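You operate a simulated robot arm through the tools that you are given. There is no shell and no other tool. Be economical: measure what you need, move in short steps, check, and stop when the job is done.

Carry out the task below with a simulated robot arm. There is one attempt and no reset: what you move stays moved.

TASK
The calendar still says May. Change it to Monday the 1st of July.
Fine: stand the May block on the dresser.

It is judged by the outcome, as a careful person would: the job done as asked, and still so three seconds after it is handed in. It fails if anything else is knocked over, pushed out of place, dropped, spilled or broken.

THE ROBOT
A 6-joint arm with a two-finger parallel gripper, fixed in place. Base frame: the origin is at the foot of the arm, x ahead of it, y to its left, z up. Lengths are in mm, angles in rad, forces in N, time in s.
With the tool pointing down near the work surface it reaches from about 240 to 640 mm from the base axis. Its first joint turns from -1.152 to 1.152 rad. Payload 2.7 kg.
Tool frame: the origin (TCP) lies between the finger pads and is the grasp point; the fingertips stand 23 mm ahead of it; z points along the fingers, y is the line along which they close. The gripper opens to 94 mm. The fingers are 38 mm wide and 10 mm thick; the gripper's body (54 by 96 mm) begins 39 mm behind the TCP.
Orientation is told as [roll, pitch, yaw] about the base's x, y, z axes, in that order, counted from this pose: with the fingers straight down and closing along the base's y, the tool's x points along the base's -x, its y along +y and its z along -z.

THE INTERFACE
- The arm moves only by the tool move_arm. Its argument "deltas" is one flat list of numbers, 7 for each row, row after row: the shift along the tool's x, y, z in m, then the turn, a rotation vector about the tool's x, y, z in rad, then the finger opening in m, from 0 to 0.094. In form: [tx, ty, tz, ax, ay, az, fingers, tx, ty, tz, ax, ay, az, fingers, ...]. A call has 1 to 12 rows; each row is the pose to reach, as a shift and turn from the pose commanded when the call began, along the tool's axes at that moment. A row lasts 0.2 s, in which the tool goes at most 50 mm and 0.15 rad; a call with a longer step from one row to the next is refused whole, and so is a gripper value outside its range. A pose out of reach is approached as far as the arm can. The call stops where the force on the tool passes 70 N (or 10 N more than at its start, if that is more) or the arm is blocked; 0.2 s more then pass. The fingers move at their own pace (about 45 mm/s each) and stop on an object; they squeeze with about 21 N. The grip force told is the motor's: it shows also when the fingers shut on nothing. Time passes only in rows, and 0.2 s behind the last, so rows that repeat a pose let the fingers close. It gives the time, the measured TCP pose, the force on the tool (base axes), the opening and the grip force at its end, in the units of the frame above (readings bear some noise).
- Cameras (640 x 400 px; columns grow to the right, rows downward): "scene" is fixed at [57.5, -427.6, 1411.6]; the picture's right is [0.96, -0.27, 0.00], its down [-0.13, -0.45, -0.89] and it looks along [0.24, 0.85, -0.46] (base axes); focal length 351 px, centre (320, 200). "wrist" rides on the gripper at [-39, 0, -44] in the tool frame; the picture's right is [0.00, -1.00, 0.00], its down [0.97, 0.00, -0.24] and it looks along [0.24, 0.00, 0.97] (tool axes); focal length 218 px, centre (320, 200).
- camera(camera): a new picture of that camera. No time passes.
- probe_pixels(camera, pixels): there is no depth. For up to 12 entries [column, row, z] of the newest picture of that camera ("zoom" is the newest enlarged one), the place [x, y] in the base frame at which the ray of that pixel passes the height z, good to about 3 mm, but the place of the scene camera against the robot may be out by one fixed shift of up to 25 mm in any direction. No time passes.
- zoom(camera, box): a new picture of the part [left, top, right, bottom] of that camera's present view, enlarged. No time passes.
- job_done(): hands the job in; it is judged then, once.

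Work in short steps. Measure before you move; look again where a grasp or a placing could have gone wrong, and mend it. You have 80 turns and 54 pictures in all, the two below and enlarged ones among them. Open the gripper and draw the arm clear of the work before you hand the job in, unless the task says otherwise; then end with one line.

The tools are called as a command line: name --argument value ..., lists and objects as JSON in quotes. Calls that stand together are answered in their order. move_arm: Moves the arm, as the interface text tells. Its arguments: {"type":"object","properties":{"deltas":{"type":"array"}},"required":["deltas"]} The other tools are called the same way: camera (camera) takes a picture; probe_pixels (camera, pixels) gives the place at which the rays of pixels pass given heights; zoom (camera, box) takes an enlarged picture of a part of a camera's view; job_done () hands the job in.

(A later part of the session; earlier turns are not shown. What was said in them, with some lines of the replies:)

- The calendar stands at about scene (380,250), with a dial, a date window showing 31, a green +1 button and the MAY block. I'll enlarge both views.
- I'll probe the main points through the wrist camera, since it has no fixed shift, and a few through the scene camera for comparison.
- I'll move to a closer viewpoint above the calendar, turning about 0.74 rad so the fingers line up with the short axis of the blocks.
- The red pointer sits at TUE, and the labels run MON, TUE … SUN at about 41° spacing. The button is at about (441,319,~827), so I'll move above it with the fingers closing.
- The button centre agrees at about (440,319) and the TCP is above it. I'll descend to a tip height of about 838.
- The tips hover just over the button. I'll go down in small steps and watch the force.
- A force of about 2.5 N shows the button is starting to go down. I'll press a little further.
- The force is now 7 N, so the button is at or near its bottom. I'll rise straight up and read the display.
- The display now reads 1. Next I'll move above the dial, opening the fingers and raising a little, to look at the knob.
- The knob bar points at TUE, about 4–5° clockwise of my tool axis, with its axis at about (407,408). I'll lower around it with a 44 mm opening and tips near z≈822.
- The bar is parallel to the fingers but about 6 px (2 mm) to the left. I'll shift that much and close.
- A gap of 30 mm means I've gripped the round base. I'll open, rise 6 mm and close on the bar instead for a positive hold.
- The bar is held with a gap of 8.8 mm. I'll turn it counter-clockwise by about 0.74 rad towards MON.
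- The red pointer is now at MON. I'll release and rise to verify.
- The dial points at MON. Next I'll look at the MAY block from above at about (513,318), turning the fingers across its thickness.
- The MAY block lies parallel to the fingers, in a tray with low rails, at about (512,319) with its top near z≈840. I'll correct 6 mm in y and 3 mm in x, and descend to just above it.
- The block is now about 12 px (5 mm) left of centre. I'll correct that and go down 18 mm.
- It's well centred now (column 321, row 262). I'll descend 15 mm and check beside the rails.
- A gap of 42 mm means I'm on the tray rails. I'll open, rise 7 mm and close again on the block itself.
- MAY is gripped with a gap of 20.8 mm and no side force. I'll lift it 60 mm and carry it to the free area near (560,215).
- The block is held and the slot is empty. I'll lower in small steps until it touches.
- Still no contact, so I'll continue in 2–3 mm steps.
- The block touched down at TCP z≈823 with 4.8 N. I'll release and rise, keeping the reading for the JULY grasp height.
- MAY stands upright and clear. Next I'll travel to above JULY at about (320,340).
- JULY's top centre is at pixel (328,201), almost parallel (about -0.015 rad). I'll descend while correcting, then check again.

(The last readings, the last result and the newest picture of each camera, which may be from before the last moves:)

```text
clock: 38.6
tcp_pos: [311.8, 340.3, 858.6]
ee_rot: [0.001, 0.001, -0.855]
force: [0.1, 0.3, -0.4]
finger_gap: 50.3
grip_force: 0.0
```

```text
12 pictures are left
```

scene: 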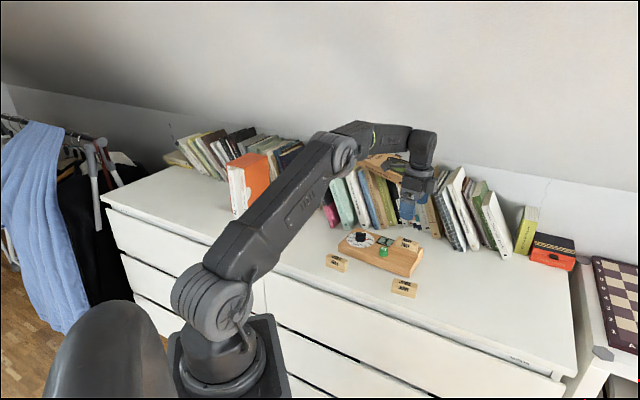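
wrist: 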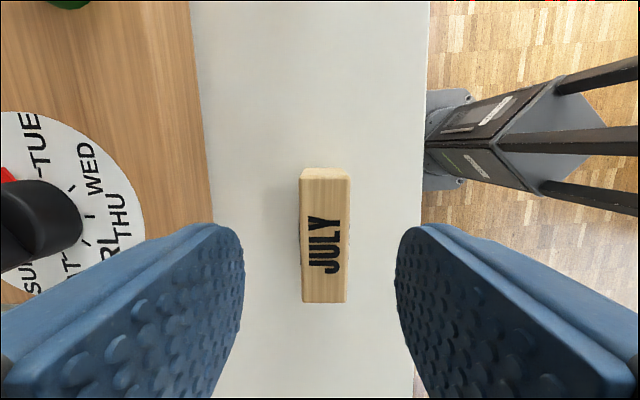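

JULY is at columns 300–350 and rows 178–303. MAY was gripped with its centre about 7 mm toward tool -x, so I'll shift +6 mm in x and -2 mm in y to match that grasp, then descend and close.

move_arm --deltas '[0.006, -0.002, 0, 0, 0, 0, 0.05, 0.006, -0.002, 0.02, 0, 0, 0, 0.05, 0.006, -0.002, 0.034, 0, 0, 0, 0.05, 0.006, -0.002, 0.034, 0, 0, 0, 0.05, 0.006, -0.002, 0.034, 0, 0, 0, 0.05]'

camera --camera "wrist"

```text
clock: 39.8
tcp_pos: [304.6, 340.8, 824.5]
ee_rot: [0.0, 0.0, -0.854]
force: [0.3, -0.4, 0.3]
finger_gap: 49.9
grip_force: 0.0
```

```text
11 pictures are left
```

wrist: 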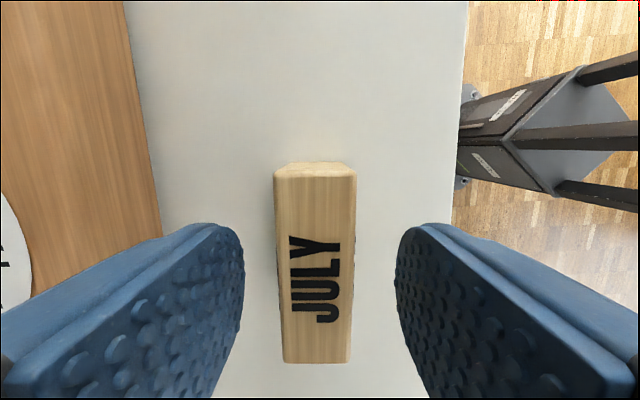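

Compared with the MAY grasp (bottom edge row 372, column 320), JULY is 2 mm off in x and 1 mm in y. I'll correct both and close.

move_arm --deltas '[-0.002, 0.001, 0, 0, 0, 0, 0.05, -0.002, 0.001, 0, 0, 0, 0, 0.05, -0.002, 0.001, 0, 0, 0, 0, 0.03, -0.002, 0.001, 0, 0, 0, 0, 0.01, -0.002, 0.001, 0, 0, 0, 0, 0.005, -0.002, 0.001, 0, 0, 0, 0, 0.005]'

camera --camera "wrist"

```text
clock: 41.2
tcp_pos: [306.1, 341.6, 825.5]
ee_rot: [0.001, 0.001, -0.853]
force: [-0.2, -0.9, 0.4]
finger_gap: 20.9
grip_force: 20.8
```

```text
10 pictures are left
```

wrist: 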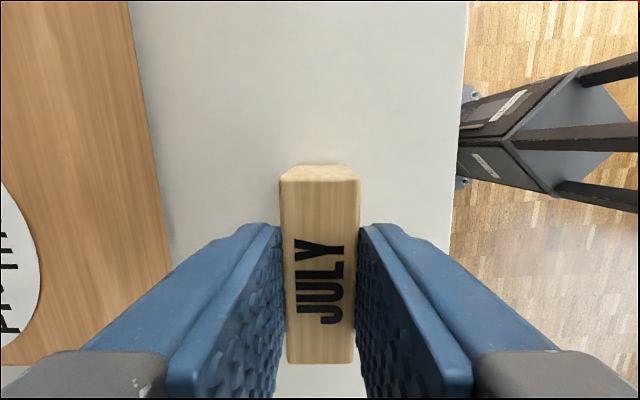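

JULY's grasp matches MAY's within about 1 mm and sits about 3 mm lower in the fingers. I'll lift it and carry it above the slot at MAY's old pose.

move_arm --deltas '[0, 0, -0.02, 0, 0, 0, 0.005, 0, 0, -0.05, 0, 0, 0, 0.005, 0, 0, -0.085, 0, 0, 0, 0.005, -0.025, 0.023, -0.085, 0, 0, 0.015, 0.005, -0.055, 0.0505, -0.085, 0, 0, 0.015, 0.005, -0.085, 0.078, -0.085, 0, 0, 0.015, 0.005, -0.115, 0.106, -0.085, 0, 0, 0.015, 0.005, -0.14, 0.129, -0.085, 0, 0, 0.015, 0.005, -0.152, 0.1403, -0.085, 0, 0, 0.015, 0.005, -0.152, 0.1403, -0.075, 0, 0, 0.015, 0.005, -0.152, 0.1403, -0.065, 0, 0, 0.015, 0.005, -0.152, 0.1403, -0.065, 0, 0, 0.015, 0.005]'

camera --camera "wrist"

zoom --camera "scene" --box '[360, 210, 440, 266]'

```text
clock: 43.8
tcp_pos: [513.9, 318.6, 891.2]
ee_rot: [-0.001, 0.0, -0.87]
force: [-0.1, -0.3, -1.0]
finger_gap: 21.1
grip_force: 20.7
```

```text
9 pictures are left
```

wrist: 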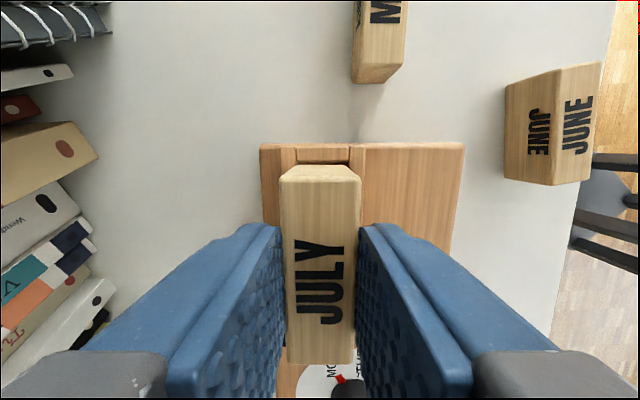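

```text
7.14 times, centred on (400, 238) of scene
```

zoom: 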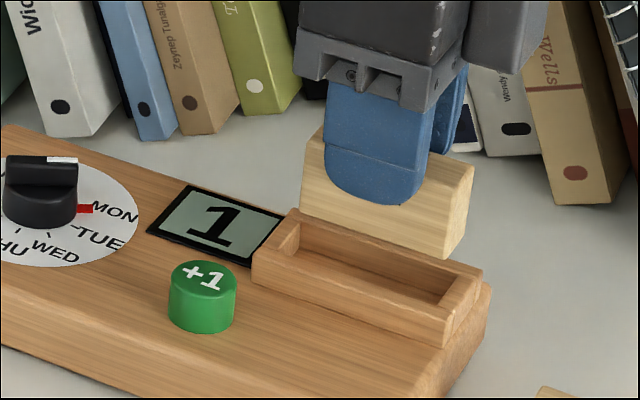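

The tray's end wall is centred at column 323.5, which puts me about 1.7 mm off in y, and the TCP reads about 2 mm off in x. I'll correct both, lower to just above the rails and check.

move_arm --deltas '[0.0015, -0.0018, 0.005, 0, 0, 0, 0.005, 0.0015, -0.0018, 0.01, 0, 0, 0, 0.005, 0.0015, -0.0018, 0.01, 0, 0, 0, 0.005, 0.0015, -0.0018, 0.01, 0, 0, 0, 0.005]'

zoom --camera "wrist" --box '[240, 120, 400, 240]'

zoom --camera "scene" --box '[380, 215, 430, 250]'

```text
clock: 44.8
tcp_pos: [510.2, 319.4, 882.1]
ee_rot: [0.0, -0.001, -0.869]
force: [0.9, -0.4, 0.0]
finger_gap: 21.0
grip_force: 21.3
```

```text
3.33 times, centred on (320, 180) of wrist
```

zoom: 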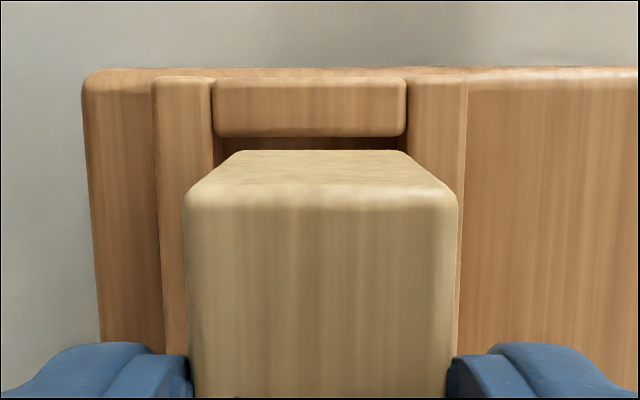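

```text
11.43 times, centred on (405, 232) of scene
```

zoom: 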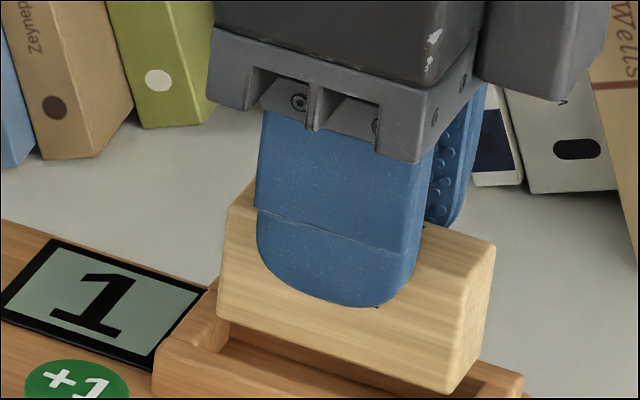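

The block's end is centred at column 319.4 and the slot at 316.7, with about 2 mm clearance each side. I'll nudge +1 mm in y and lower gently.

move_arm --deltas '[-0.0005, 0.001, 0, 0, 0, 0, 0.005, -0.0005, 0.001, 0.003, 0, 0, 0, 0.005, -0.0005, 0.001, 0.006, 0, 0, 0, 0.005, -0.0005, 0.001, 0.008, 0, 0, 0, 0.005]'

move_arm --deltas '[0, 0, 0.002, 0, 0, 0, 0.005, 0, 0, 0.004, 0, 0, 0, 0.005]'

zoom --camera "scene" --box '[380, 215, 430, 250]'

```text
clock: 45.8
tcp_pos: [511.9, 318.8, 874.4]
ee_rot: [-0.001, 0.0, -0.869]
force: [0.3, 0.7, -0.4]
finger_gap: 21.0
grip_force: 21.0
```

```text
clock: 46.4
tcp_pos: [512.1, 319.8, 869.1]
ee_rot: [0.0, 0.0, -0.869]
force: [0.0, -0.7, -0.3]
finger_gap: 21.0
grip_force: 21.2
```

```text
11.43 times, centred on (405, 232) of scene
```

zoom: 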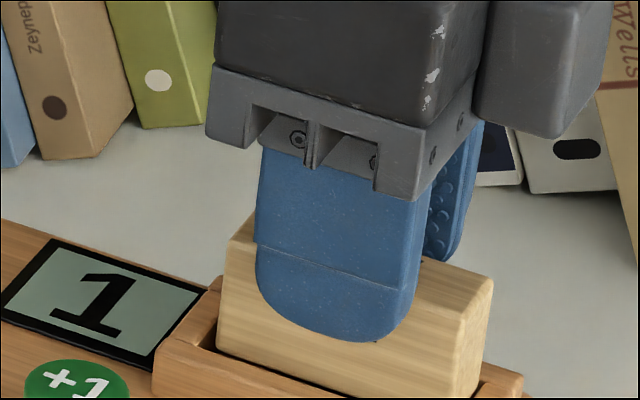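

It's entering the slot cleanly with no force, so I'll continue down.

move_arm --deltas '[0, 0, 0.002, 0, 0, 0, 0.005, 0, 0, 0.004, 0, 0, 0, 0.005]'

move_arm --deltas '[0, 0, 0.001, 0, 0, 0, 0.005, 0, 0, 0.003, 0, 0, 0, 0.005]'

move_arm --deltas '[0, 0, 0.001, 0, 0, 0, 0.005, 0, 0, 0.002, 0, 0, 0, 0.005]'

```text
clock: 47.0
tcp_pos: [512.2, 320.6, 864.5]
ee_rot: [0.0, 0.001, -0.869]
force: [0.4, -0.2, 0.1]
finger_gap: 20.9
grip_force: 21.0
```

```text
clock: 47.6
tcp_pos: [511.7, 319.8, 862.5]
ee_rot: [0.0, -0.001, -0.87]
force: [0.3, -0.9, 0.4]
finger_gap: 20.8
grip_force: 21.4
```

```text
clock: 48.2
tcp_pos: [512.3, 318.4, 860.1]
ee_rot: [0.002, 0.0, -0.866]
force: [-1.7, 2.5, 0.8]
finger_gap: 21.2
grip_force: 21.2
```

move_arm --deltas '[0, 0, 0.001, 0, 0, 0, 0.005, 0, 0, 0.002, 0, 0, 0, 0.005]'

zoom --camera "scene" --box '[380, 215, 430, 250]'

```text
clock: 48.8
tcp_pos: [513.3, 319.5, 860.2]
ee_rot: [0.002, 0.001, -0.869]
force: [-5.7, -1.9, 9.9]
finger_gap: 21.1
grip_force: 21.1
```

```text
11.43 times, centred on (405, 232) of scene
```

zoom: 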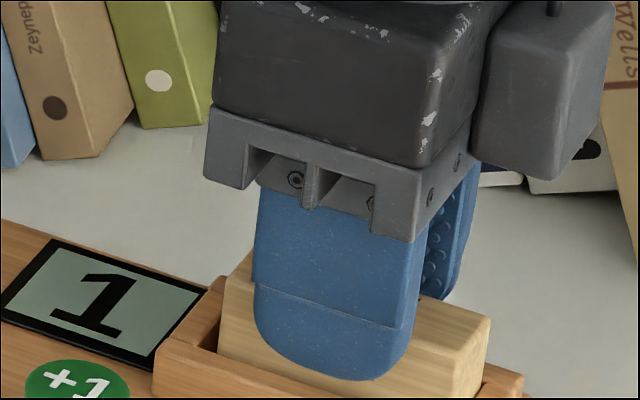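

Contact came at TCP z≈860 with 9.9 N, as predicted, so JULY is seated. I'll release, rise and check.

move_arm --deltas '[0, 0, -0.0005, 0, 0, 0, 0.03, 0, 0, -0.0005, 0, 0, 0, 0.045, 0, 0, -0.0005, 0, 0, 0, 0.045, 0, 0, -0.02, 0, 0, 0, 0.05, 0, 0, -0.06, 0, 0, 0, 0.06, 0, 0, -0.1, 0, 0, 0, 0.09, 0, 0, -0.13, 0, 0, 0, 0.09, 0.0, -0.04, -0.15, 0, 0, 0, 0.09, 0.0, -0.08, -0.17, 0, 0, 0, 0.09, 0.0, -0.12, -0.19, 0, 0, 0, 0.09]'

zoom --camera "scene" --box '[320, 215, 480, 315]'

```text
clock: 51.0
tcp_pos: [417.8, 240.0, 1047.8]
ee_rot: [0.0, 0.0, -0.868]
force: [-0.7, 1.4, 0.1]
finger_gap: 89.8
grip_force: 0.0
```

```text
4.00 times, centred on (400, 265) of scene
```

zoom: 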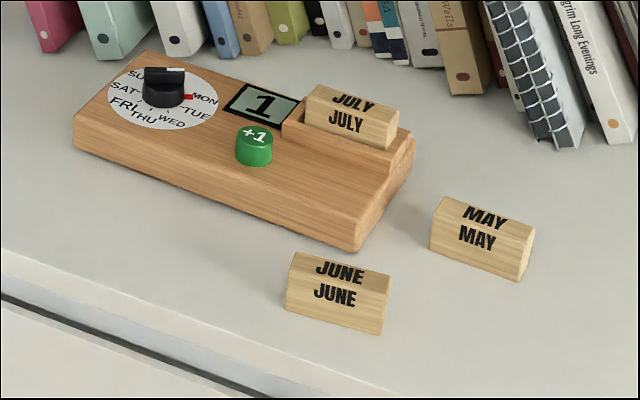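

The calendar shows MON, 1 and JULY, MAY stands on the dresser, nothing else was disturbed and the arm is clear. I'm handing it in.

job_done

```text
The job is handed in.
```

The calendar now reads Monday, 1 July, and the May block is standing upright on the dresser.
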